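You operate a simulated robot arm through the tools that you are given. There is no shell and no other tool.

You are at the controls of a simulated two-armed robot. One attempt, no reset.

TASK
Turn displays R and S upright and key both to show bar.

The check looks at the end state, three seconds after you hand in, the way a careful person would. Anything else that was tipped, shoved, dropped, spilled or broken makes it a failure.

THE ROBOT
Two 6-joint arms with fingered hands on one trunk that stands fixed in place. Base frame: the origin is at the foot of the trunk, x ahead of it, y to its left, z up. Lengths are in mm, angles in rad, forces in N, time in s.
The left shoulder is at [70, 191, 1172], the right one opposite. With the tool pointing down near the work surface each hand reaches from about 460 to 920 mm from the base axis, measured 20 degrees to its own side. Payload 4.7 kg a hand.
The TCP of each hand is the grasp point between the finger pads, 36 mm short of the fingertips. In the tool frame z runs along the fingers and y along their closing line. The gripper opens to 120 mm. The gripper's body begins 42 mm behind the TCP. The gripper is a hand of 5 fingers: y runs from the thumb to the fingers, the wrist lies at [-18, -113, -198] in the tool frame.
Orientation is told as [roll, pitch, yaw] about the base's x, y, z axes, in that order, counted from this pose: with the fingers straight down and the wrist toward the robot, the tool's x, y and z point along [0, 1, 0], [1, 0, 0] and [0, 0, -1] of the base frame.

THE INTERFACE
- The arms move only by the tool play_rows. It takes "left_plan", "right_plan" or both (then of equal length, played together; a hand with none holds still); each is one flat list of numbers, 6 for each row, row after row: the shift along the base's x, y, z in units of 500 mm (1.0 is 500 mm), then the turn, a rotation vector about the base's x, y, z in units of 45 degrees (1.0 is 45 degrees). In form: [tx, ty, tz, rx, ry, rz, tx, ty, tz, rx, ry, rz, ...]. A call has 1 to 20 rows; each row is the pose to reach, as a shift and turn from the pose commanded when the call began. A call with a number of a shift or a turn outside -1 to 1 is refused whole. Each row takes 0.2 s and may step no farther than 50 mm and 0.15 rad from the row before; otherwise, the whole call is refused. A pose out of reach is approached as far as the arm can. The call stops where the force on the tool passes 40 N (or 10 N more than at its start, if that is more) or the arm is blocked; 0.2 s more then pass. In this call time passes only in rows, and 0.2 s behind the last. It gives the time, the measured TCP pose, the force on the tool (base axes), the opening and the grip force at its end, in the units of the frame above (readings bear some noise), with the torque about the TCP (base axes, N m) and any sound that the robot's microphone picked up.
- Cameras (640 x 400 px; columns grow to the right, rows downward): "scene" is now at [122, 58.7, 1432.1]; the picture's right is [0.65, -0.76, 0.00], its down [-0.19, -0.16, -0.97] and it looks along [0.74, 0.63, -0.25] (base axes); focal length 274 px, centre (320, 200). "left" rides on the left gripper at [-72, -91, -143] in its tool frame; the picture's right is [-0.80, -0.28, 0.52], its down [0.53, -0.73, 0.43] and it looks along [0.27, 0.62, 0.74] (tool axes); focal length 234 px, centre (320, 200). "right" rides on the right gripper at [73, -91, -143] in its tool frame; the picture's right is [-0.80, 0.28, -0.53], its down [-0.53, -0.73, 0.42] and it looks along [-0.27, 0.62, 0.74] (tool axes); focal length 234 px, centre (320, 200). There is no depth. A picture from a camera that has moved, and an enlarged one, comes with that camera's place and axes in the base frame and with its lens.
- camera(camera): a new picture of that camera. No time passes.
- move_column(by): slides the trunk up (or, below 0, down) by that many mm; the arms and the scene camera ride with it, the base frame stays. It gives what a move gives, with no picture.
- finger_targets(index, middle, ring, little, thumb_bend, thumb_turn, hand): sets how far each is bent, from 0 (flat) to 1 (curled in); at 0.3 the hand is open as for a grip, at 0.7 the pads meet at the TCP. One left out holds its place. A second passes; each finger stops where it meets its share of the squeeze, and holds until it gets a number again. It is the only way to open and close the hand. It gives what a move gives, with no picture; readings hold the bend of each and the force on index, middle, ring, little, thumb and palm. thumb_turn goes from beside the hand (0) to across from the fingers (1), as for a grip.
- head_to(pan, tilt): turns the head with the scene camera to pan (to the left, within 1.501 rad either way) and tilt (down, from -0.506 to 1.204), counted from straight ahead of the robot. It gives what a move gives.
- enlarge(camera, box): a new picture of the part [left, top, right, bottom] of that camera's present view, enlarged. No time passes.
- finish_job(): hands the job in; it is judged then, once.

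Places have to be worked out from the pictures, the camera data and where the tool is seen. Open the grippers and draw the arms clear of the work before you hand the job in, unless the task says otherwise.

The tools are called after "Emit:" as a command line: name --argument value ..., lists and objects as JSON in quotes. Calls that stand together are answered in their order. play_rows: Moves the arms, as the interface text tells. Its arguments: {"type":"object","properties":{"left_plan":{"type":"array","items":{"type":"number"}},"right_plan":{"type":"array","items":{"type":"number"}}},"required":[]} The other tools are called the same way: move_column (by) slides the trunk up or down; finger_targets (index, middle, ring, little, thumb_bend, thumb_turn, hand) moves the fingers one by one; head_to (pan, tilt) turns the head that bears the scene camera; camera (camera) takes a picture; enlarge (camera, box) takes an enlarged picture of a part of a camera's view; finish_job () hands the job in.

At the start:

```text
clock: 0.0
left_tool_pos: [474.2, 529.0, 1367.3]
left_tcp_rot: [0.001, 0.0, 0.001]
left_force: [-0.4, 0.1, -0.4]
left_wrist_torque: [0.01, 0.0, 0.0]
left_finger_gap: 119.5
left_grasp_force: 0.0
left_shape: jaw
left_bend: [0.3, 0.3, 0.3, 0.3, 0.3, 0.98]
left_finger forces: [0.0, 0.0, 0.0, 0.0, 0.2, 0.0]
right_tool_pos: [699.9, 109.9, 1416.8]
right_tcp_rot: [0.0, 0.0, -0.001]
right_force: [0.1, 0.2, -0.2]
right_wrist_torque: [0.02, 0.03, -0.02]
right_finger_gap: 119.3
right_grasp_force: 0.1
right_shape: jaw
right_bend: [0.3, 0.3, 0.3, 0.3, 0.3, 0.98]
right_finger forces: [0.0, 0.0, 0.0, 0.0, 0.0, 0.1]
trunk travel left (down, up): [-649.0, 291.0]
head pan, tilt: [0.707, 0.251]
```

scene: 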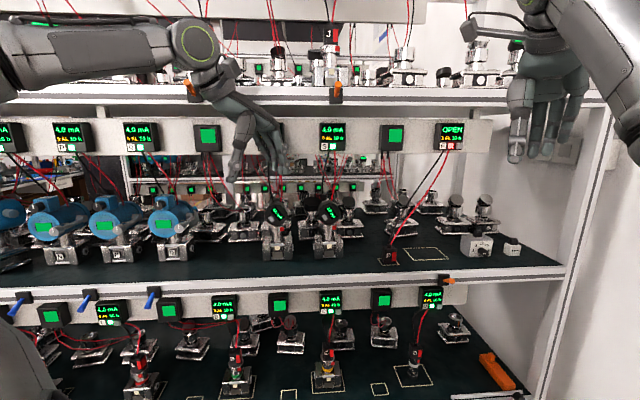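
right: 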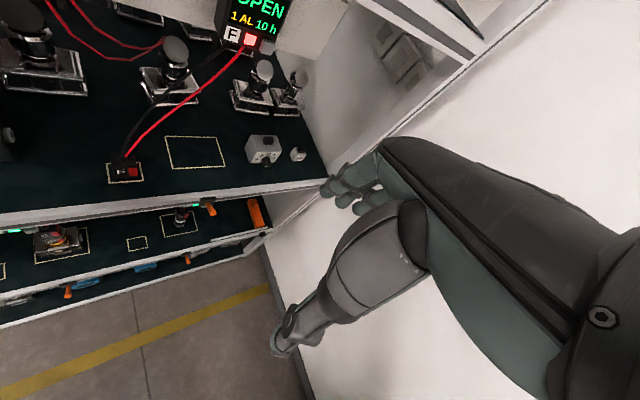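
left: 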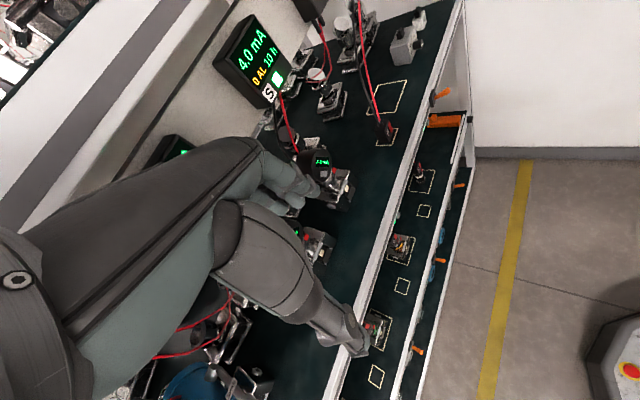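

The scene shows two tilted round-faced transmitters on the middle shelf near columns 278 and 327; I'll enlarge that part to read the labels.

Emit:
enlarge --camera "scene" --box '[230, 180, 380, 275]'

Emit:
enlarge --camera "scene" --box '[100, 100, 480, 275]'

Emit:
enlarge --camera "left" --box '[200, 0, 440, 270]'

```text
4.21 times, centred on (305, 228) of scene
camera zoom: at [122.0, 58.7, 1432.1], right [0.65, -0.76, 0.0], down [-0.19, -0.16, -0.97], along [0.74, 0.63, -0.25], focal length 1155 px, centre (383, 84)
```

zoom: 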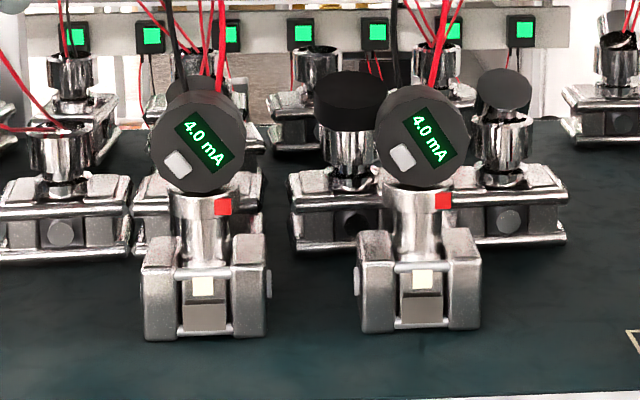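

```text
1.68 times, centred on (290, 188) of scene
camera zoom: at [122.0, 58.7, 1432.1], right [0.65, -0.76, 0.0], down [-0.19, -0.16, -0.97], along [0.74, 0.63, -0.25], focal length 462 px, centre (370, 221)
```

zoom: 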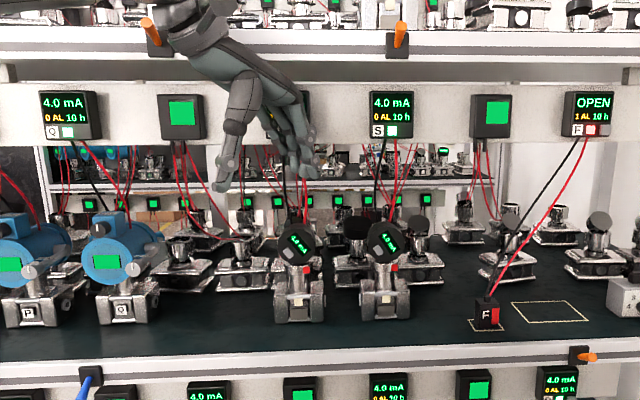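

```text
1.48 times, centred on (320, 135) of left
camera zoom: at [383.5, 454.8, 1511.4], right [-0.28, -0.8, -0.52], down [-0.73, 0.53, -0.43], along [0.62, 0.27, -0.74], focal length 347 px, centre (320, 296)
```

zoom: 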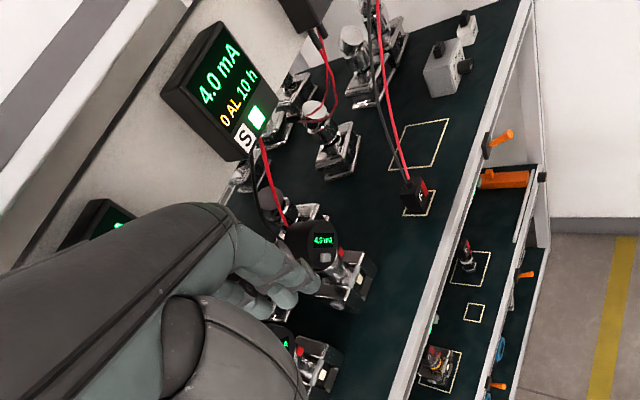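

Text on both heads runs down to the right, each with a small key on the face. I'll look closer at the surrounding panels and the bench labels.

Emit:
enlarge --camera "scene" --box '[255, 190, 305, 265]'

Emit:
enlarge --camera "scene" --box '[305, 190, 355, 265]'

Emit:
enlarge --camera "scene" --box '[0, 280, 160, 400]'

Emit:
enlarge --camera "scene" --box '[180, 280, 500, 400]'

Emit:
enlarge --camera "right" --box '[0, 0, 320, 280]'

```text
5.33 times, centred on (280, 228) of scene
camera zoom: at [122.0, 58.7, 1432.1], right [0.65, -0.76, 0.0], down [-0.19, -0.16, -0.97], along [0.74, 0.63, -0.25], focal length 1463 px, centre (533, 53)
```

zoom: 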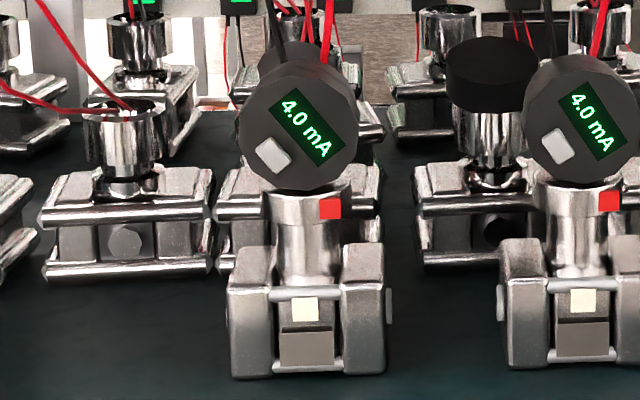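

```text
5.33 times, centred on (330, 228) of scene
camera zoom: at [122.0, 58.7, 1432.1], right [0.65, -0.76, 0.0], down [-0.19, -0.16, -0.97], along [0.74, 0.63, -0.25], focal length 1463 px, centre (267, 53)
```

zoom: 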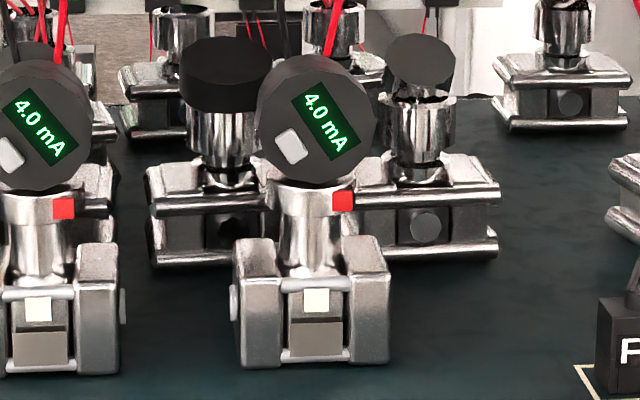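

```text
3.33 times, centred on (80, 340) of scene
camera zoom: at [122.0, 58.7, 1432.1], right [0.65, -0.76, 0.0], down [-0.19, -0.16, -0.97], along [0.74, 0.63, -0.25], focal length 915 px, centre (1120, -267)
```

zoom: 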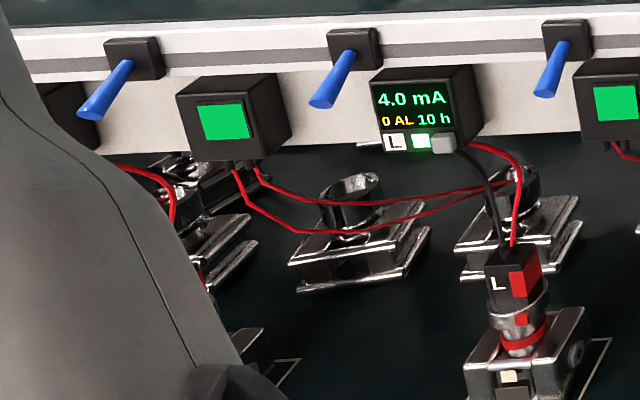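

```text
2.00 times, centred on (340, 340) of scene
camera zoom: at [122.0, 58.7, 1432.1], right [0.65, -0.76, 0.0], down [-0.19, -0.16, -0.97], along [0.74, 0.63, -0.25], focal length 549 px, centre (280, -80)
```

zoom: 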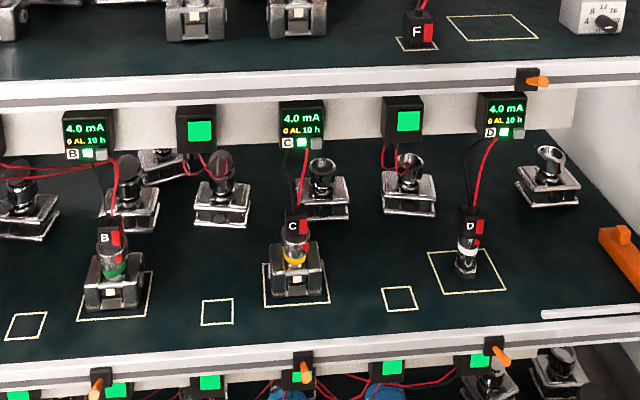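

```text
1.43 times, centred on (160, 140) of right
camera zoom: at [607.9, 182.3, 1559.8], right [0.28, -0.8, 0.53], down [-0.73, -0.53, -0.42], along [0.62, -0.27, -0.74], focal length 334 px, centre (549, 286)
```

zoom: 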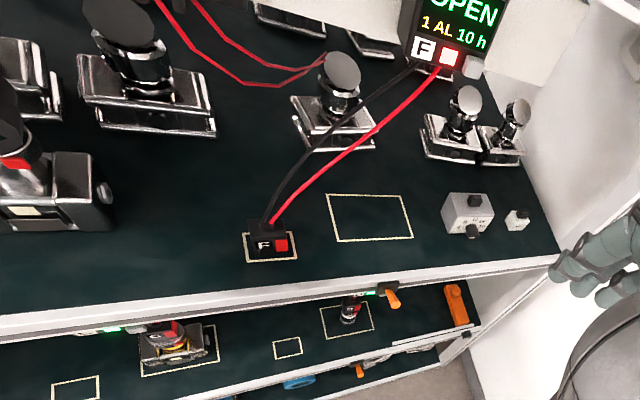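

By triangulating the scene and left views I put S's display near [728, 540, 1193] and R's near [628, 654, 1187], with the shelf running about 40° to the base axes. I'll swing the left hand round to face the shelf, staying in front of its edge, so its camera sees both faces.

Emit:
play_rows --left_plan '[0.01, 0.0055, -0.0335, 0.0436, -0.1198, 0.1053, 0.0205, 0.011, -0.067, 0.0873, -0.2395, 0.2105, 0.031, 0.0165, -0.1005, 0.1309, -0.3593, 0.3158, 0.041, 0.022, -0.134, 0.1745, -0.479, 0.421, 0.051, 0.0275, -0.1675, 0.2181, -0.5988, 0.5263, 0.0615, 0.033, -0.201, 0.2618, -0.7185, 0.6315, 0.072, 0.0385, -0.2345, 0.3054, -0.8383, 0.7368, 0.082, 0.044, -0.268, 0.349, -0.958, 0.842]'

Emit:
camera --camera "left"

Emit:
camera --camera "scene"

```text
clock: 1.8
left_tool_pos: [515.9, 552.5, 1229.4]
left_tcp_rot: [-0.003, -0.784, 0.703]
left_force: [0.1, 0.6, 0.7]
left_wrist_torque: [0.0, 0.02, 0.0]
left_finger_gap: 120.0
left_grasp_force: 0.1
left_shape: jaw
left_bend: [0.3, 0.3, 0.3, 0.3, 0.3, 0.98]
left_finger forces: [0.1, 0.0, 0.0, 0.1, 0.0, 0.1]
left hand out of reach, approached as far as the arm can: row 3, 4, 5, 6, 7
right_tool_pos: [702.3, 111.2, 1413.0]
right_tcp_rot: [-0.002, 0.003, 0.001]
right_force: [0.2, -0.1, -0.9]
right_wrist_torque: [-0.03, 0.03, 0.0]
right_finger_gap: 119.8
right_grasp_force: 0.1
right_shape: jaw
right_bend: [0.3, 0.3, 0.3, 0.3, 0.3, 0.98]
right_finger forces: [0.1, 0.0, 0.1, 0.0, 0.0, 0.0]
trunk travel left (down, up): [-649.0, 291.0]
head pan, tilt: [0.707, 0.251]
```

```text
taken
camera left: at [435.3, 389.3, 1268.0], right [0.65, -0.5, -0.57], down [-0.51, 0.26, -0.82], along [0.56, 0.82, -0.09], focal length 234 px, centre (320, 200)
```

left: 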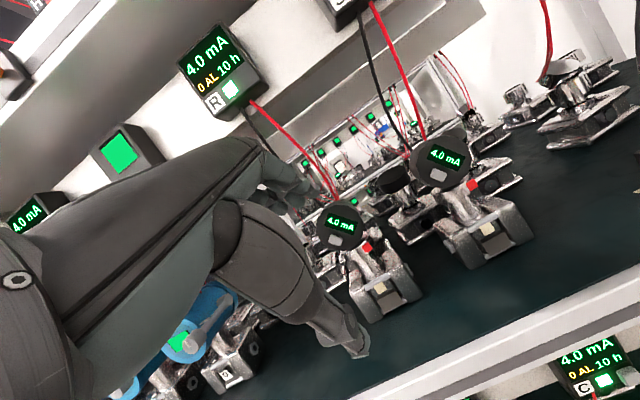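

```text
taken
camera scene: at [125.6, 61.5, 1431.7], right [0.65, -0.76, 0.0], down [-0.19, -0.16, -0.97], along [0.73, 0.63, -0.25], focal length 274 px, centre (320, 200)
```

scene: 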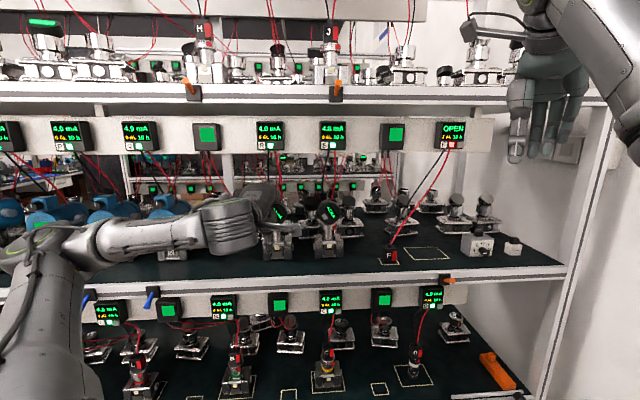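

The R and S panels' wires run down to the left and right heads respectively, which confirms which is which. Now I'll enlarge both heads from the left hand camera.

Emit:
enlarge --camera "left" --box '[300, 120, 540, 330]'

Emit:
enlarge --camera "left" --box '[400, 120, 500, 200]'

Emit:
enlarge --camera "left" --box '[295, 180, 395, 260]'

Emit:
enlarge --camera "scene" --box '[230, 180, 370, 270]'

```text
1.90 times, centred on (420, 225) of left
camera zoom: at [435.3, 389.3, 1268.0], right [0.65, -0.5, -0.57], down [-0.51, 0.26, -0.82], along [0.56, 0.82, -0.09], focal length 446 px, centre (130, 152)
```

zoom: 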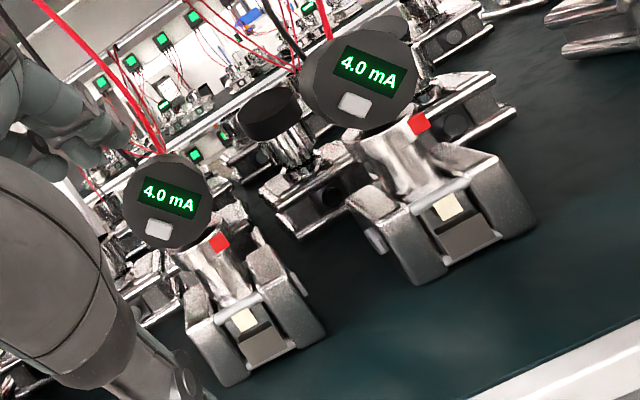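

```text
5.00 times, centred on (450, 160) of left
camera zoom: at [435.3, 389.3, 1268.0], right [0.65, -0.5, -0.57], down [-0.51, 0.26, -0.82], along [0.56, 0.82, -0.09], focal length 1171 px, centre (-330, 400)
```

zoom: 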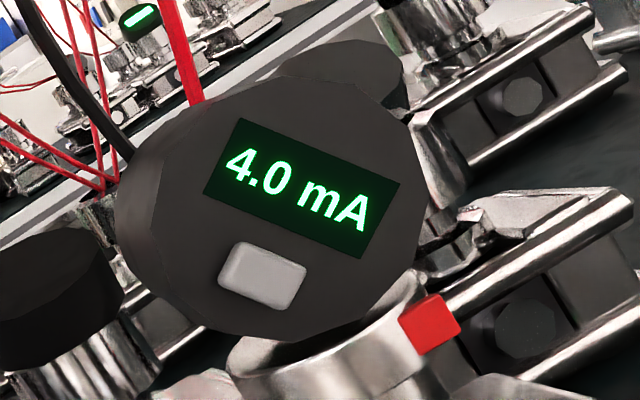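

```text
5.00 times, centred on (345, 220) of left
camera zoom: at [435.3, 389.3, 1268.0], right [0.65, -0.5, -0.57], down [-0.51, 0.26, -0.82], along [0.56, 0.82, -0.09], focal length 1171 px, centre (195, 100)
```

zoom: 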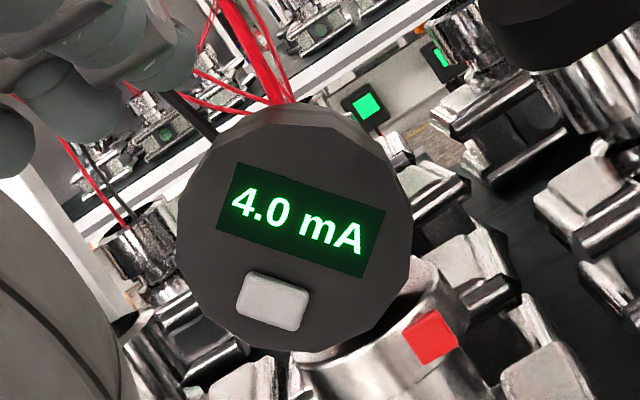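

```text
4.44 times, centred on (300, 225) of scene
camera zoom: at [125.6, 61.5, 1431.7], right [0.65, -0.76, 0.0], down [-0.19, -0.16, -0.97], along [0.73, 0.63, -0.25], focal length 1220 px, centre (409, 89)
```

zoom: 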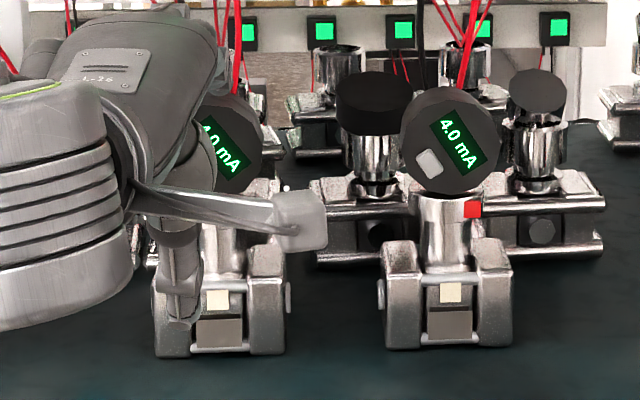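

I need the faces' exact normals and tilt, so I'll zoom harder on each head.

Emit:
enlarge --camera "left" --box '[405, 122, 465, 162]'

Emit:
enlarge --camera "left" --box '[405, 120, 485, 200]'

Emit:
enlarge --camera "scene" --box '[310, 190, 355, 225]'

```text
10.00 times, centred on (435, 142) of left
camera zoom: at [435.3, 389.3, 1268.0], right [0.65, -0.5, -0.57], down [-0.51, 0.26, -0.82], along [0.56, 0.82, -0.09], focal length 2342 px, centre (-830, 780)
```

zoom: 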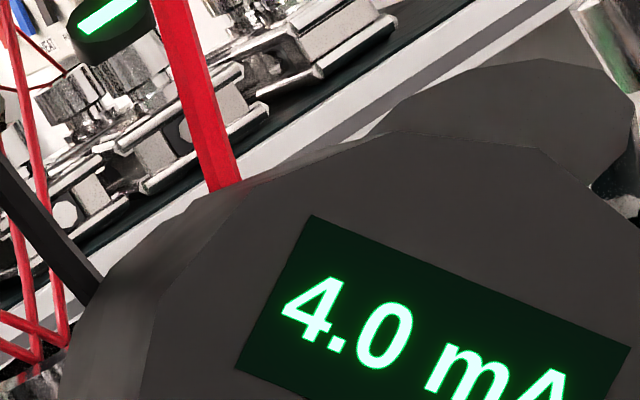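

```text
5.00 times, centred on (445, 160) of left
camera zoom: at [435.3, 389.3, 1268.0], right [0.65, -0.5, -0.57], down [-0.51, 0.26, -0.82], along [0.56, 0.82, -0.09], focal length 1171 px, centre (-305, 400)
```

zoom: 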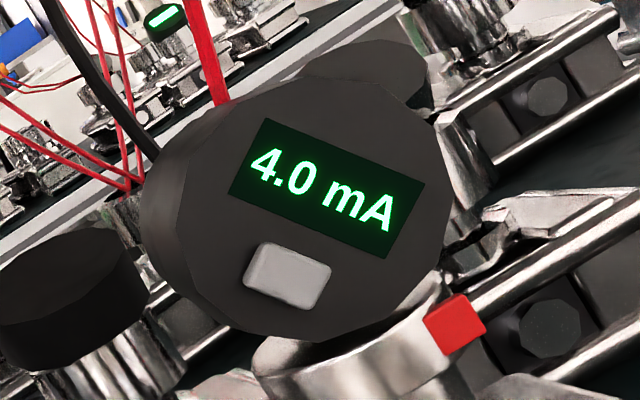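

```text
11.43 times, centred on (332, 208) of scene
camera zoom: at [125.6, 61.5, 1431.7], right [0.65, -0.76, 0.0], down [-0.19, -0.16, -0.97], along [0.73, 0.63, -0.25], focal length 3136 px, centre (177, 114)
```

zoom: 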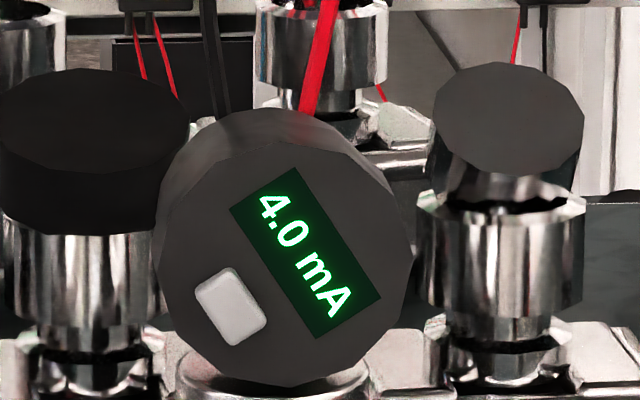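

The faces turn out vertical, looking along about az 40°, roughly 65 mm across and 27 mm thick, with S's text turned about 57° clockwise. I'll bring the left hand in front of S, pointing forward and rolled so the thumb is on the right and the fingers on the left, to check the arm can take that pose.

Emit:
play_rows --left_plan '[0.021, -0.02, -0.006, -0.041, -0.152, 0.054, 0.042, -0.039, -0.012, -0.082, -0.304, 0.107, 0.062, -0.059, -0.017, -0.124, -0.457, 0.161, 0.083, -0.078, -0.023, -0.165, -0.609, 0.214, 0.104, -0.098, -0.029, -0.206, -0.761, 0.268]'

Emit:
camera --camera "scene"

```text
clock: 3.0
left_tool_pos: [569.0, 501.1, 1219.3]
left_tcp_rot: [-0.931, -0.883, 1.63]
left_force: [0.0, -0.1, 0.6]
left_wrist_torque: [0.01, 0.06, -0.02]
left_finger_gap: 120.0
left_grasp_force: 0.0
left_shape: jaw
left_bend: [0.3, 0.3, 0.3, 0.3, 0.3, 0.98]
left_finger forces: [0.1, 0.0, 0.0, 0.0, 0.1, 0.0]
right_tool_pos: [700.4, 107.1, 1417.6]
right_tcp_rot: [0.002, 0.0, -0.001]
right_force: [1.0, 0.5, -0.5]
right_wrist_torque: [0.0, 0.02, 0.01]
right_finger_gap: 119.7
right_grasp_force: 0.0
right_shape: jaw
right_bend: [0.3, 0.3, 0.3, 0.3, 0.3, 0.98]
right_finger forces: [0.1, 0.0, 0.0, 0.0, 0.0, 0.0]
trunk travel left (down, up): [-649.0, 291.0]
head pan, tilt: [0.707, 0.251]
```

```text
taken
camera scene: at [123.2, 57.6, 1432.1], right [0.65, -0.76, 0.0], down [-0.19, -0.16, -0.97], along [0.74, 0.63, -0.25], focal length 274 px, centre (320, 200)
```

scene: 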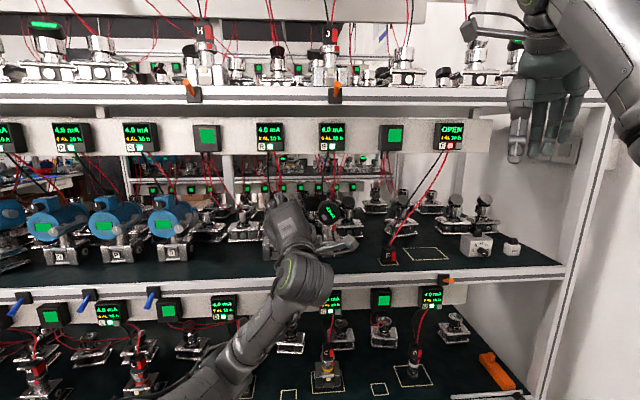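

The arm follows well and the elbow stays low. I'll finish the second half of the reorientation to in front of S.

Emit:
play_rows --left_plan '[0.021, -0.02, -0.006, -0.041, -0.152, 0.054, 0.042, -0.039, -0.012, -0.082, -0.304, 0.107, 0.062, -0.059, -0.017, -0.124, -0.457, 0.161, 0.083, -0.078, -0.023, -0.165, -0.609, 0.214, 0.104, -0.098, -0.029, -0.206, -0.761, 0.268]'

Emit:
camera --camera "scene"

Emit:
camera --camera "left"

Emit:
camera --camera "right"

```text
clock: 4.2
left_tool_pos: [620.1, 451.3, 1205.0]
left_tcp_rot: [-1.574, -0.495, 2.275]
left_force: [0.0, 0.0, 0.2]
left_wrist_torque: [0.0, -0.01, -0.01]
left_finger_gap: 119.8
left_grasp_force: 0.2
left_shape: jaw
left_bend: [0.3, 0.3, 0.3, 0.3, 0.3, 0.98]
left_finger forces: [0.0, 0.0, 0.0, 0.1, 0.0, 0.0]
right_tool_pos: [699.7, 107.7, 1416.8]
right_tcp_rot: [0.001, -0.001, 0.0]
right_force: [0.2, -0.5, 0.9]
right_wrist_torque: [0.01, 0.01, 0.02]
right_finger_gap: 120.0
right_grasp_force: 0.1
right_shape: jaw
right_bend: [0.3, 0.3, 0.3, 0.3, 0.3, 0.98]
right_finger forces: [0.0, 0.0, 0.1, 0.0, 0.0, 0.1]
trunk travel left (down, up): [-649.0, 291.0]
head pan, tilt: [0.707, 0.251]
```

```text
taken
camera scene: at [122.6, 57.7, 1432.1], right [0.65, -0.76, 0.0], down [-0.19, -0.16, -0.97], along [0.74, 0.63, -0.25], focal length 274 px, centre (320, 200)
```

scene: 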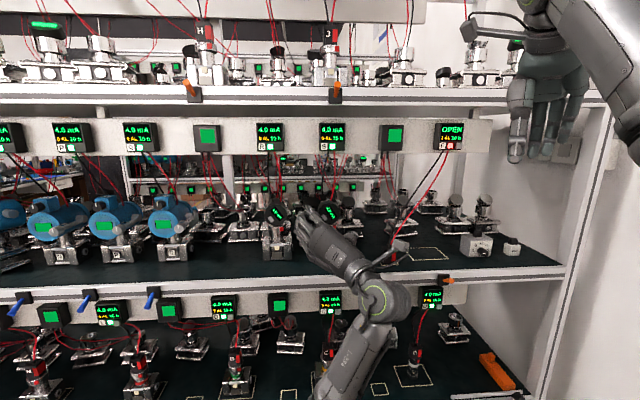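

```text
taken
camera left: at [583.4, 269.8, 1225.3], right [0.81, -0.14, 0.58], down [0.58, -0.02, -0.82], along [0.13, 0.99, 0.06], focal length 234 px, centre (320, 200)
```

left: 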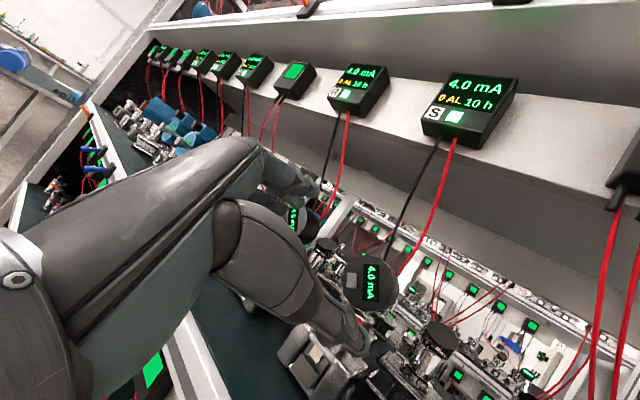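

```text
taken
camera right: at [608.6, 181.3, 1559.7], right [0.28, -0.8, 0.52], down [-0.73, -0.53, -0.42], along [0.62, -0.27, -0.74], focal length 234 px, centre (320, 200)
```

right: 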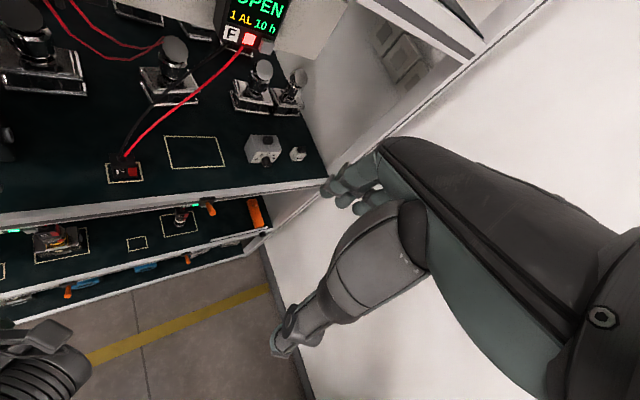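

The pose was reached (pointing direction [0.76, 0.65, 0], finger side up-left at 28°). I'll enlarge to see how the thumb, fingers and S's head lie relative to each other.

Emit:
enlarge --camera "left" --box '[180, 120, 480, 400]'

Emit:
enlarge --camera "scene" --box '[230, 180, 420, 300]'

Emit:
enlarge --camera "left" --box '[320, 230, 420, 330]'

```text
1.43 times, centred on (330, 260) of left
camera zoom: at [583.4, 269.8, 1225.3], right [0.81, -0.14, 0.58], down [0.58, -0.02, -0.82], along [0.13, 0.99, 0.06], focal length 334 px, centre (306, 114)
```

zoom: 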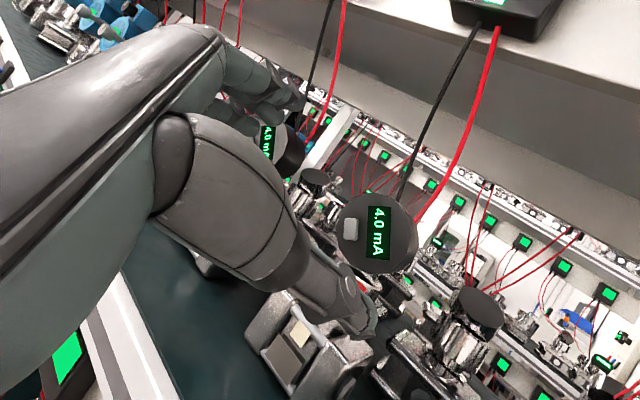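

```text
3.33 times, centred on (325, 240) of scene
camera zoom: at [122.6, 57.7, 1432.1], right [0.65, -0.76, 0.0], down [-0.19, -0.16, -0.97], along [0.74, 0.63, -0.25], focal length 915 px, centre (303, 67)
```

zoom: 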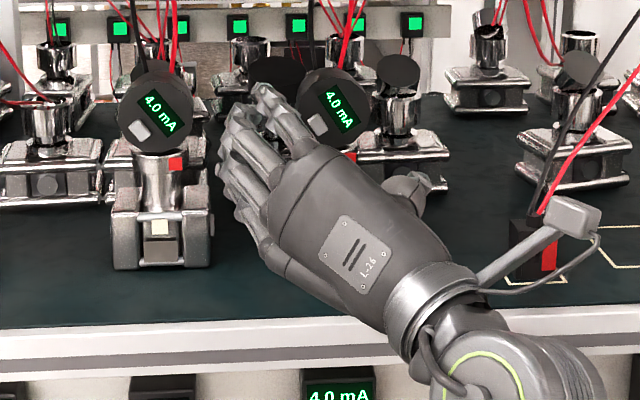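

```text
4.00 times, centred on (370, 280) of left
camera zoom: at [583.4, 269.8, 1225.3], right [0.81, -0.14, 0.58], down [0.58, -0.02, -0.82], along [0.13, 0.99, 0.06], focal length 937 px, centre (120, -120)
```

zoom: 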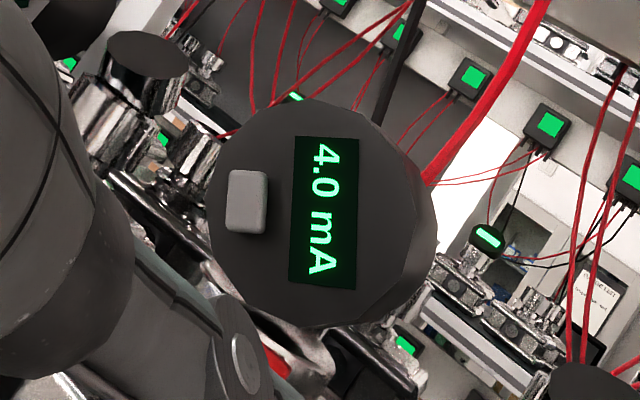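

S's face centre now triangulates to about [720, 534, 1195], within a millimetre of the tool axis laterally and 10 mm below it. I'll measure the shelf's true direction from its deck edges, as the head axis probably follows it.

Emit:
enlarge --camera "scene" --box '[30, 260, 130, 320]'

Emit:
enlarge --camera "scene" --box '[430, 240, 570, 300]'

Emit:
enlarge --camera "scene" --box '[255, 195, 300, 225]'

```text
6.40 times, centred on (80, 290) of scene
camera zoom: at [122.6, 57.7, 1432.1], right [0.65, -0.76, 0.0], down [-0.19, -0.16, -0.97], along [0.74, 0.63, -0.25], focal length 1756 px, centre (1856, -376)
```

zoom: 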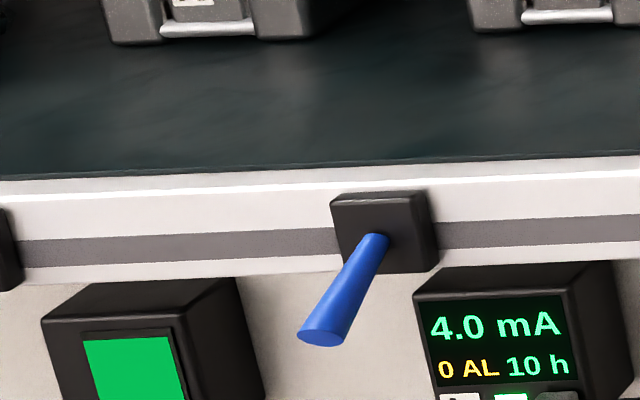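

```text
4.57 times, centred on (500, 270) of scene
camera zoom: at [122.6, 57.7, 1432.1], right [0.65, -0.76, 0.0], down [-0.19, -0.16, -0.97], along [0.74, 0.63, -0.25], focal length 1254 px, centre (-503, -120)
```

zoom: 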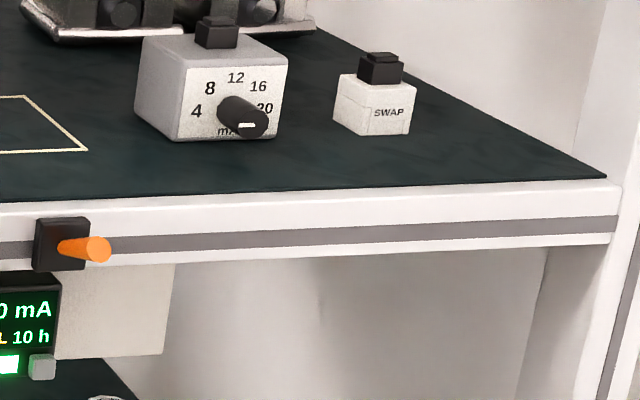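

```text
13.33 times, centred on (278, 210) of scene
camera zoom: at [122.6, 57.7, 1432.1], right [0.65, -0.76, 0.0], down [-0.19, -0.16, -0.97], along [0.74, 0.63, -0.25], focal length 3658 px, centre (887, 67)
```

zoom: 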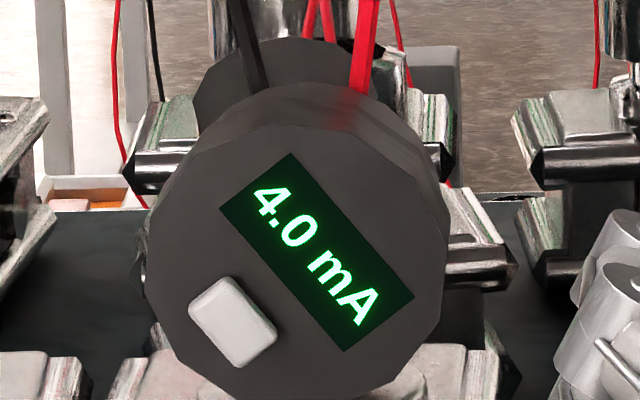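

The deck edge works out to exactly 45°, and R then falls at about [612, 641, 1196], the same height as S. I'll check each head's own axis with a higher zoom on S.

Emit:
enlarge --camera "scene" --box '[308, 195, 353, 225]'

Emit:
enlarge --camera "left" --box '[335, 245, 405, 320]'

Emit:
enlarge --camera "scene" --box '[255, 215, 345, 270]'

```text
13.33 times, centred on (330, 210) of scene
camera zoom: at [122.6, 57.7, 1432.1], right [0.65, -0.76, 0.0], down [-0.19, -0.16, -0.97], along [0.74, 0.63, -0.25], focal length 3658 px, centre (180, 67)
```

zoom: 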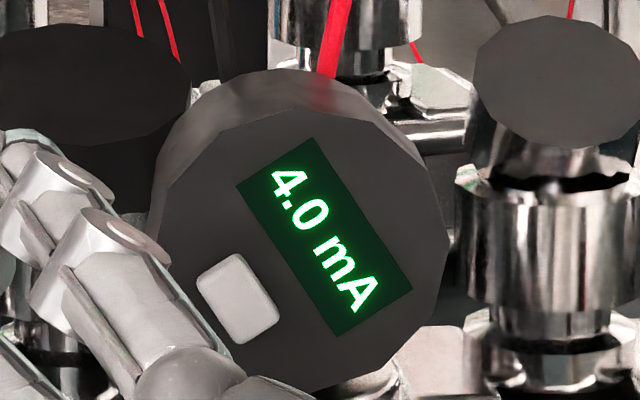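

```text
5.33 times, centred on (370, 282) of left
camera zoom: at [583.4, 269.8, 1225.3], right [0.81, -0.14, 0.58], down [0.58, -0.02, -0.82], along [0.13, 0.99, 0.06], focal length 1249 px, centre (53, -240)
```

zoom: 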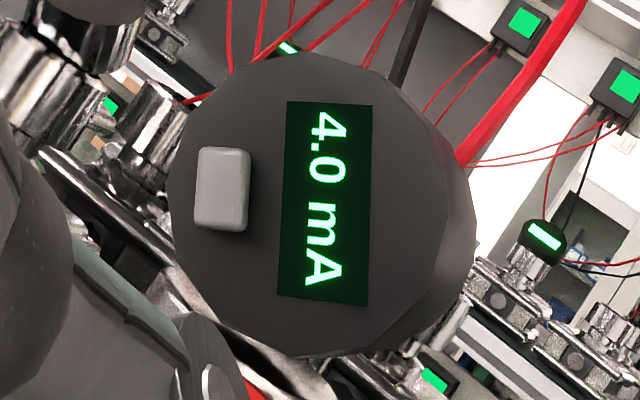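

```text
7.11 times, centred on (300, 242) of scene
camera zoom: at [122.6, 57.7, 1432.1], right [0.65, -0.76, 0.0], down [-0.19, -0.16, -0.97], along [0.74, 0.63, -0.25], focal length 1951 px, centre (462, -102)
```

zoom: 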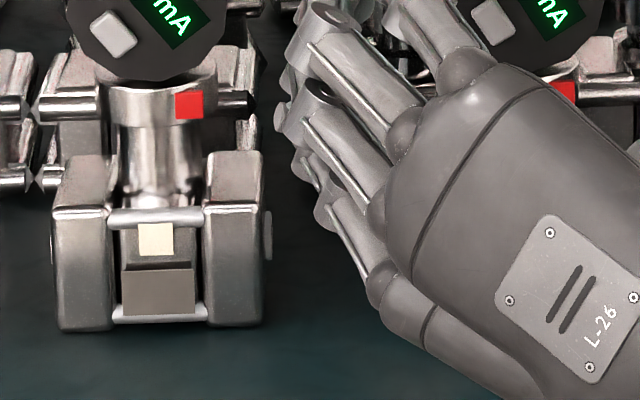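

The zooms re-render crisply, so I'll zoom further on the rims to read vertex-to-vertex displacement and get each head's axis accurately.

Emit:
enlarge --camera "scene" --box '[318, 198, 346, 216]'

Emit:
enlarge --camera "scene" --box '[264, 198, 292, 216]'

Emit:
enlarge --camera "left" --box '[365, 248, 405, 318]'

```text
16.00 times, centred on (332, 207) of scene
camera zoom: at [122.6, 57.7, 1432.1], right [0.65, -0.76, 0.0], down [-0.19, -0.16, -0.97], along [0.74, 0.63, -0.25], focal length 4390 px, centre (128, 88)
```

zoom: 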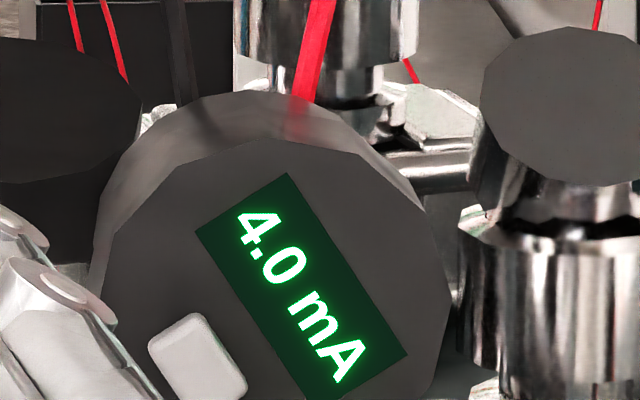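

```text
16.00 times, centred on (278, 207) of scene
camera zoom: at [122.6, 57.7, 1432.1], right [0.65, -0.76, 0.0], down [-0.19, -0.16, -0.97], along [0.74, 0.63, -0.25], focal length 4390 px, centre (992, 88)
```

zoom: 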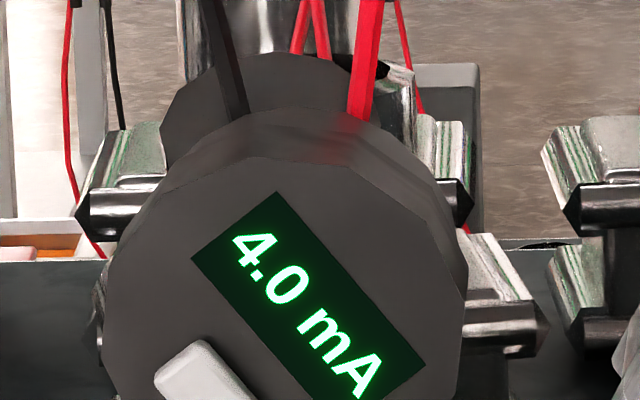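

```text
5.71 times, centred on (385, 283) of left
camera zoom: at [583.4, 269.8, 1225.3], right [0.81, -0.14, 0.58], down [0.58, -0.02, -0.82], along [0.13, 0.99, 0.06], focal length 1338 px, centre (-51, -274)
```

zoom: 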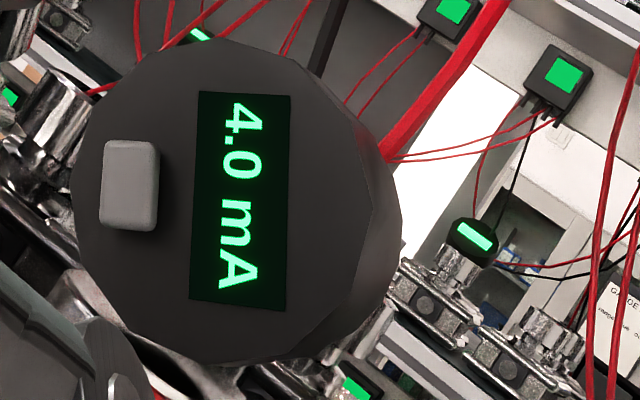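

Vertex displacements give 45° ±1° for both heads with level axes; text is clockwise by ≈57° on S and ≈52.5° on R. Before the approach I'll look closely at my own fingertips to learn where they sit in the tool frame.

Emit:
enlarge --camera "left" --box '[220, 120, 400, 260]'

Emit:
enlarge --camera "scene" --box '[285, 195, 375, 265]'

Emit:
enlarge --camera "left" --box '[220, 220, 400, 370]'

```text
2.86 times, centred on (310, 190) of left
camera zoom: at [583.4, 269.8, 1225.3], right [0.81, -0.14, 0.58], down [0.58, -0.02, -0.82], along [0.13, 0.99, 0.06], focal length 669 px, centre (349, 229)
```

zoom: 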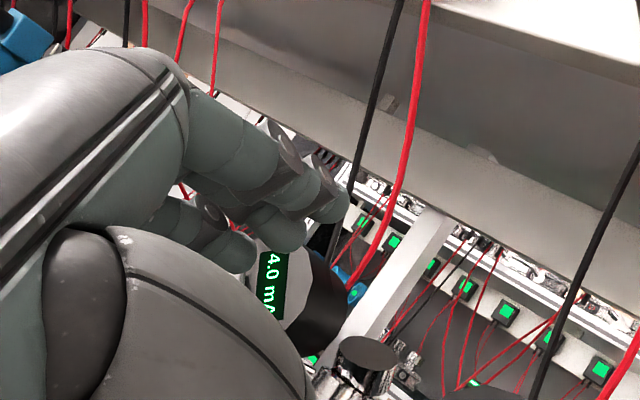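

```text
5.71 times, centred on (330, 230) of scene
camera zoom: at [122.6, 57.7, 1432.1], right [0.65, -0.76, 0.0], down [-0.19, -0.16, -0.97], along [0.74, 0.63, -0.25], focal length 1568 px, centre (263, 29)
```

zoom: 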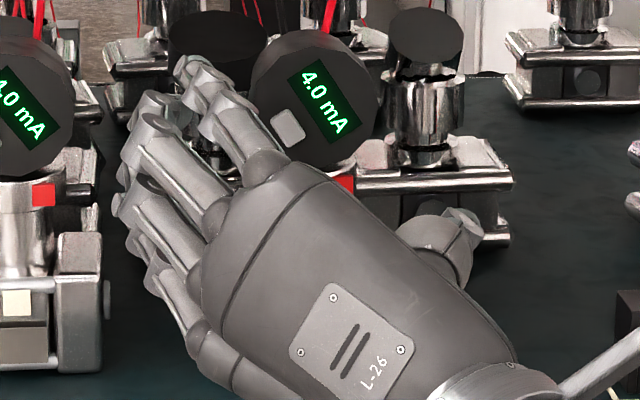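

```text
2.67 times, centred on (310, 295) of left
camera zoom: at [583.4, 269.8, 1225.3], right [0.81, -0.14, 0.58], down [0.58, -0.02, -0.82], along [0.13, 0.99, 0.06], focal length 624 px, centre (347, -53)
```

zoom: 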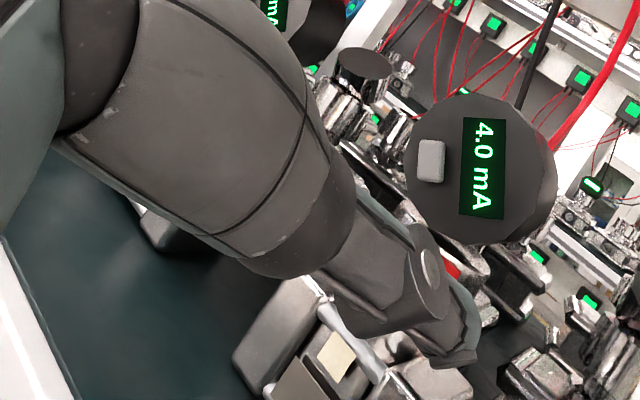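

Index sits near x≈-7, middle near x≈+18, thumb near x≈+5 in the tool frame, all about 65 mm off axis. I'll align the hand to 45°, and move to about 85 mm in front of S's face on its axis, then re-check.

Emit:
play_rows --left_plan '[0.041, 0.0225, -0.006, 0, 0, 0.051, 0.082, 0.045, -0.012, 0, 0, 0.102]'

Emit:
camera --camera "left"

Emit:
enlarge --camera "scene" --box '[285, 180, 405, 270]'

```text
clock: 4.8
left_tool_pos: [660.4, 472.4, 1197.4]
left_tcp_rot: [-1.574, -0.495, 2.352]
left_force: [-0.2, 0.5, 0.2]
left_wrist_torque: [0.04, 0.01, 0.03]
left_finger_gap: 120.0
left_grasp_force: 0.0
left_shape: jaw
left_bend: [0.3, 0.3, 0.3, 0.3, 0.3, 0.98]
left_finger forces: [0.0, 0.0, 0.0, 0.0, 0.0, 0.0]
right_tool_pos: [699.8, 108.9, 1416.7]
right_tcp_rot: [0.0, 0.002, -0.001]
right_force: [-1.3, -0.6, 0.1]
right_wrist_torque: [-0.02, 0.03, -0.03]
right_finger_gap: 119.8
right_grasp_force: 0.0
right_shape: jaw
right_bend: [0.3, 0.3, 0.3, 0.3, 0.3, 0.98]
right_finger forces: [0.1, 0.0, 0.0, 0.1, 0.0, 0.1]
trunk travel left (down, up): [-649.0, 291.0]
head pan, tilt: [0.707, 0.251]
```

```text
taken
camera left: at [639.7, 290.5, 1219.6], right [0.81, -0.08, 0.57], down [0.58, 0.02, -0.82], along [0.05, 1.0, 0.06], focal length 234 px, centre (320, 200)
```

left: 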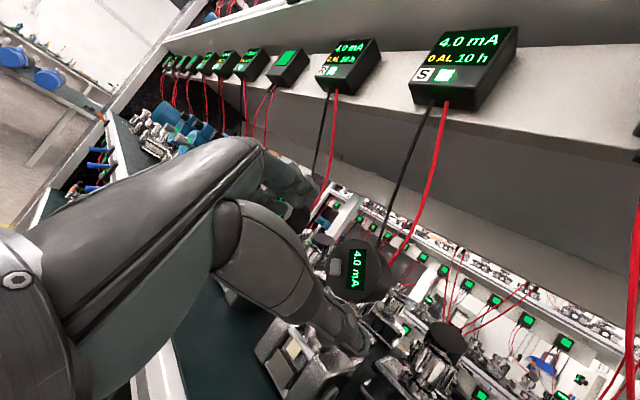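

```text
4.44 times, centred on (345, 225) of scene
camera zoom: at [122.8, 58.8, 1432.0], right [0.65, -0.76, 0.0], down [-0.19, -0.16, -0.97], along [0.74, 0.63, -0.25], focal length 1220 px, centre (209, 89)
```

zoom: 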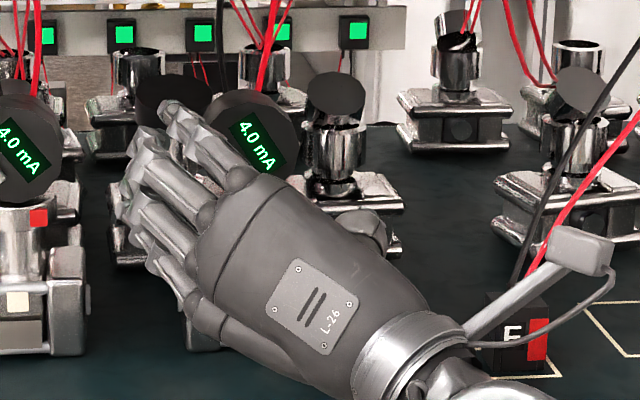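

The shelf edge lies well in front of S (deck z≈1053), so my forearm, which hangs low, could come close to the deck edge as I advance. I'll back both hands off, then raise the trunk 150 mm so the forearm comes in from higher.

Emit:
play_rows --left_plan '[-0.053, -0.053, 0, 0, 0, 0, -0.106, -0.106, 0, 0, 0, 0, -0.159, -0.159, 0, 0, 0, 0, -0.212, -0.212, 0, 0, 0, 0]' --right_plan '[-0.05, -0.025, 0, 0, 0, 0, -0.1, -0.05, 0, 0, 0, 0, -0.15, -0.075, 0, 0, 0, 0, -0.2, -0.1, 0, 0, 0, 0]'

Emit:
move_column --by 150

Emit:
camera --camera "scene"

```text
clock: 5.8
left_tool_pos: [553.1, 365.5, 1202.8]
left_tcp_rot: [-1.575, -0.495, 2.352]
left_force: [-0.5, 0.0, 0.8]
left_wrist_torque: [-0.04, 0.04, 0.05]
left_finger_gap: 120.1
left_grasp_force: 0.1
left_shape: jaw
left_bend: [0.3, 0.3, 0.3, 0.3, 0.3, 0.98]
left_finger forces: [0.0, 0.0, 0.0, 0.0, 0.1, 0.0]
right_tool_pos: [677.6, 101.7, 1455.4]
right_tcp_rot: [0.0, -0.002, -0.001]
right_force: [0.0, -0.2, 0.3]
right_wrist_torque: [0.02, -0.03, -0.01]
right_finger_gap: 120.2
right_grasp_force: 0.1
right_shape: jaw
right_bend: [0.3, 0.3, 0.3, 0.3, 0.3, 0.98]
right_finger forces: [0.0, 0.0, 0.0, 0.0, 0.0, 0.0]
right hand out of reach, approached as far as the arm can: row 1, 2, 3, 4
trunk travel left (down, up): [-649.0, 291.0]
head pan, tilt: [0.707, 0.251]
```

```text
clock: 7.5
left_tool_pos: [554.6, 367.0, 1349.4]
left_tcp_rot: [-1.572, -0.496, 2.351]
left_force: [0.2, 0.7, 0.2]
left_wrist_torque: [-0.01, 0.02, 0.0]
left_finger_gap: 120.0
left_grasp_force: 0.0
left_shape: jaw
left_bend: [0.3, 0.3, 0.3, 0.3, 0.3, 0.98]
left_finger forces: [0.0, 0.0, 0.0, 0.1, 0.0, 0.0]
right_tool_pos: [679.1, 104.8, 1603.9]
right_tcp_rot: [0.0, 0.0, -0.001]
right_force: [0.5, 0.7, 0.1]
right_wrist_torque: [0.0, 0.0, -0.02]
right_finger_gap: 119.8
right_grasp_force: 0.0
right_shape: jaw
right_bend: [0.3, 0.3, 0.3, 0.3, 0.3, 0.98]
right_finger forces: [0.0, 0.0, 0.1, 0.0, 0.0, 0.0]
trunk travel left (down, up): [-799.0, 141.0]
head pan, tilt: [0.707, 0.251]
```

```text
taken
camera scene: at [122.2, 58.5, 1582.1], right [0.65, -0.76, 0.0], down [-0.19, -0.16, -0.97], along [0.74, 0.63, -0.25], focal length 274 px, centre (320, 200)
```

scene: 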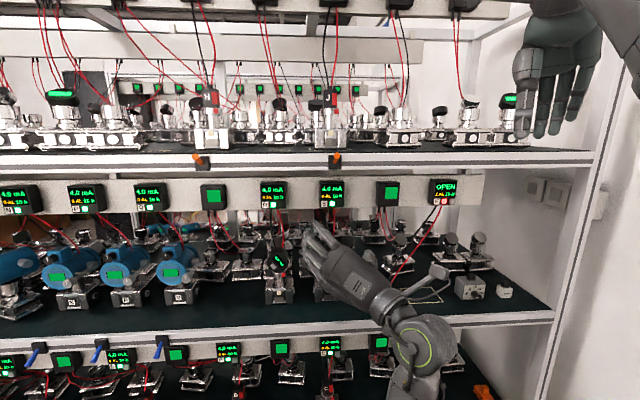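

Both hands are clear. Now lower the left hand back to z≈1199 in front of the shelf, then move forward to the standoff in front of S.

Emit:
play_rows --left_plan '[0, 0, -0.075, 0, 0, 0, 0, 0, -0.15, 0, 0, 0, 0, 0, -0.225, 0, 0, 0, 0, 0, -0.3, 0, 0, 0, 0.053, 0.053, -0.3, 0, 0, 0, 0.106, 0.106, -0.3, 0, 0, 0, 0.159, 0.159, -0.3, 0, 0, 0, 0.212, 0.212, -0.3, 0, 0, 0]'

Emit:
head_to --pan 0.707 --tilt 0.45

Emit:
camera --camera "scene"

Emit:
camera --camera "left"

```text
clock: 9.3
left_tool_pos: [661.1, 475.9, 1198.8]
left_tcp_rot: [-1.568, -0.496, 2.35]
left_force: [0.0, -0.4, -0.6]
left_wrist_torque: [0.0, -0.03, 0.05]
left_finger_gap: 120.0
left_grasp_force: 0.0
left_shape: jaw
left_bend: [0.3, 0.3, 0.3, 0.3, 0.3, 0.98]
left_finger forces: [0.1, 0.0, 0.0, 0.0, 0.0, 0.0]
right_tool_pos: [680.0, 104.7, 1602.5]
right_tcp_rot: [-0.002, 0.003, 0.0]
right_force: [0.3, -0.1, 0.0]
right_wrist_torque: [-0.02, 0.06, 0.0]
right_finger_gap: 119.9
right_grasp_force: 0.0
right_shape: jaw
right_bend: [0.3, 0.3, 0.3, 0.3, 0.3, 0.98]
right_finger forces: [0.0, 0.1, 0.1, 0.0, 0.0, 0.0]
trunk travel left (down, up): [-799.0, 141.0]
head pan, tilt: [0.707, 0.251]
```

```text
clock: 10.1
left_tool_pos: [659.3, 474.1, 1199.7]
left_tcp_rot: [-1.57, -0.495, 2.352]
left_force: [0.2, 0.1, -0.2]
left_wrist_torque: [-0.02, 0.02, 0.01]
left_finger_gap: 120.2
left_grasp_force: 0.1
left_shape: jaw
left_bend: [0.3, 0.3, 0.3, 0.3, 0.3, 0.98]
left_finger forces: [0.0, 0.0, 0.0, 0.1, 0.0, 0.0]
right_tool_pos: [678.4, 104.0, 1603.8]
right_tcp_rot: [0.002, 0.0, 0.0]
right_force: [0.8, 0.5, 0.0]
right_wrist_torque: [0.02, 0.02, 0.01]
right_finger_gap: 120.0
right_grasp_force: 0.0
right_shape: jaw
right_bend: [0.3, 0.3, 0.3, 0.3, 0.3, 0.98]
right_finger forces: [0.0, 0.1, 0.0, 0.1, 0.0, 0.1]
trunk travel left (down, up): [-799.0, 141.0]
head pan, tilt: [0.707, 0.45]
```

```text
taken
camera scene: at [121.2, 57.6, 1563.7], right [0.65, -0.76, 0.0], down [-0.33, -0.28, -0.9], along [0.68, 0.59, -0.43], focal length 274 px, centre (320, 200)
```

scene: 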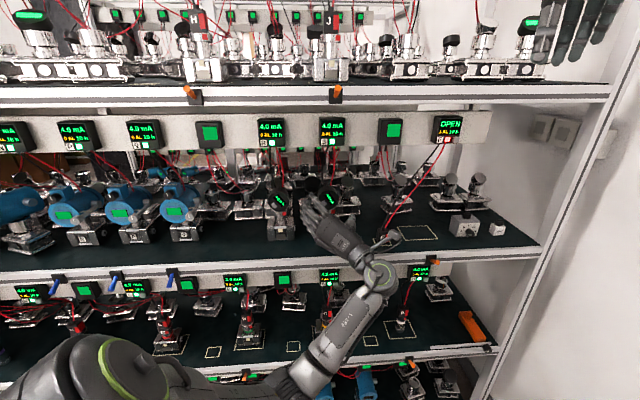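

```text
taken
camera left: at [637.9, 290.8, 1220.5], right [0.81, -0.08, 0.57], down [0.58, 0.02, -0.82], along [0.05, 1.0, 0.06], focal length 234 px, centre (320, 200)
```

left: 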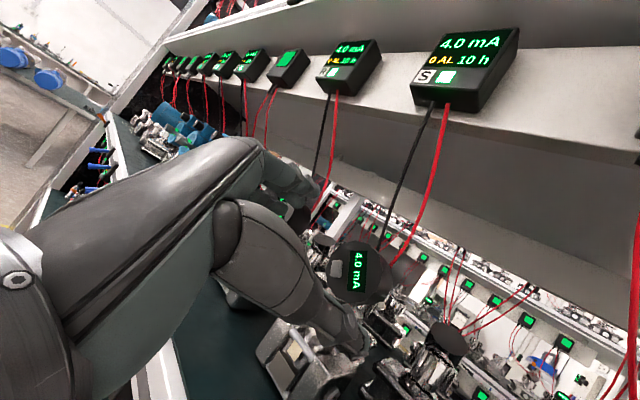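

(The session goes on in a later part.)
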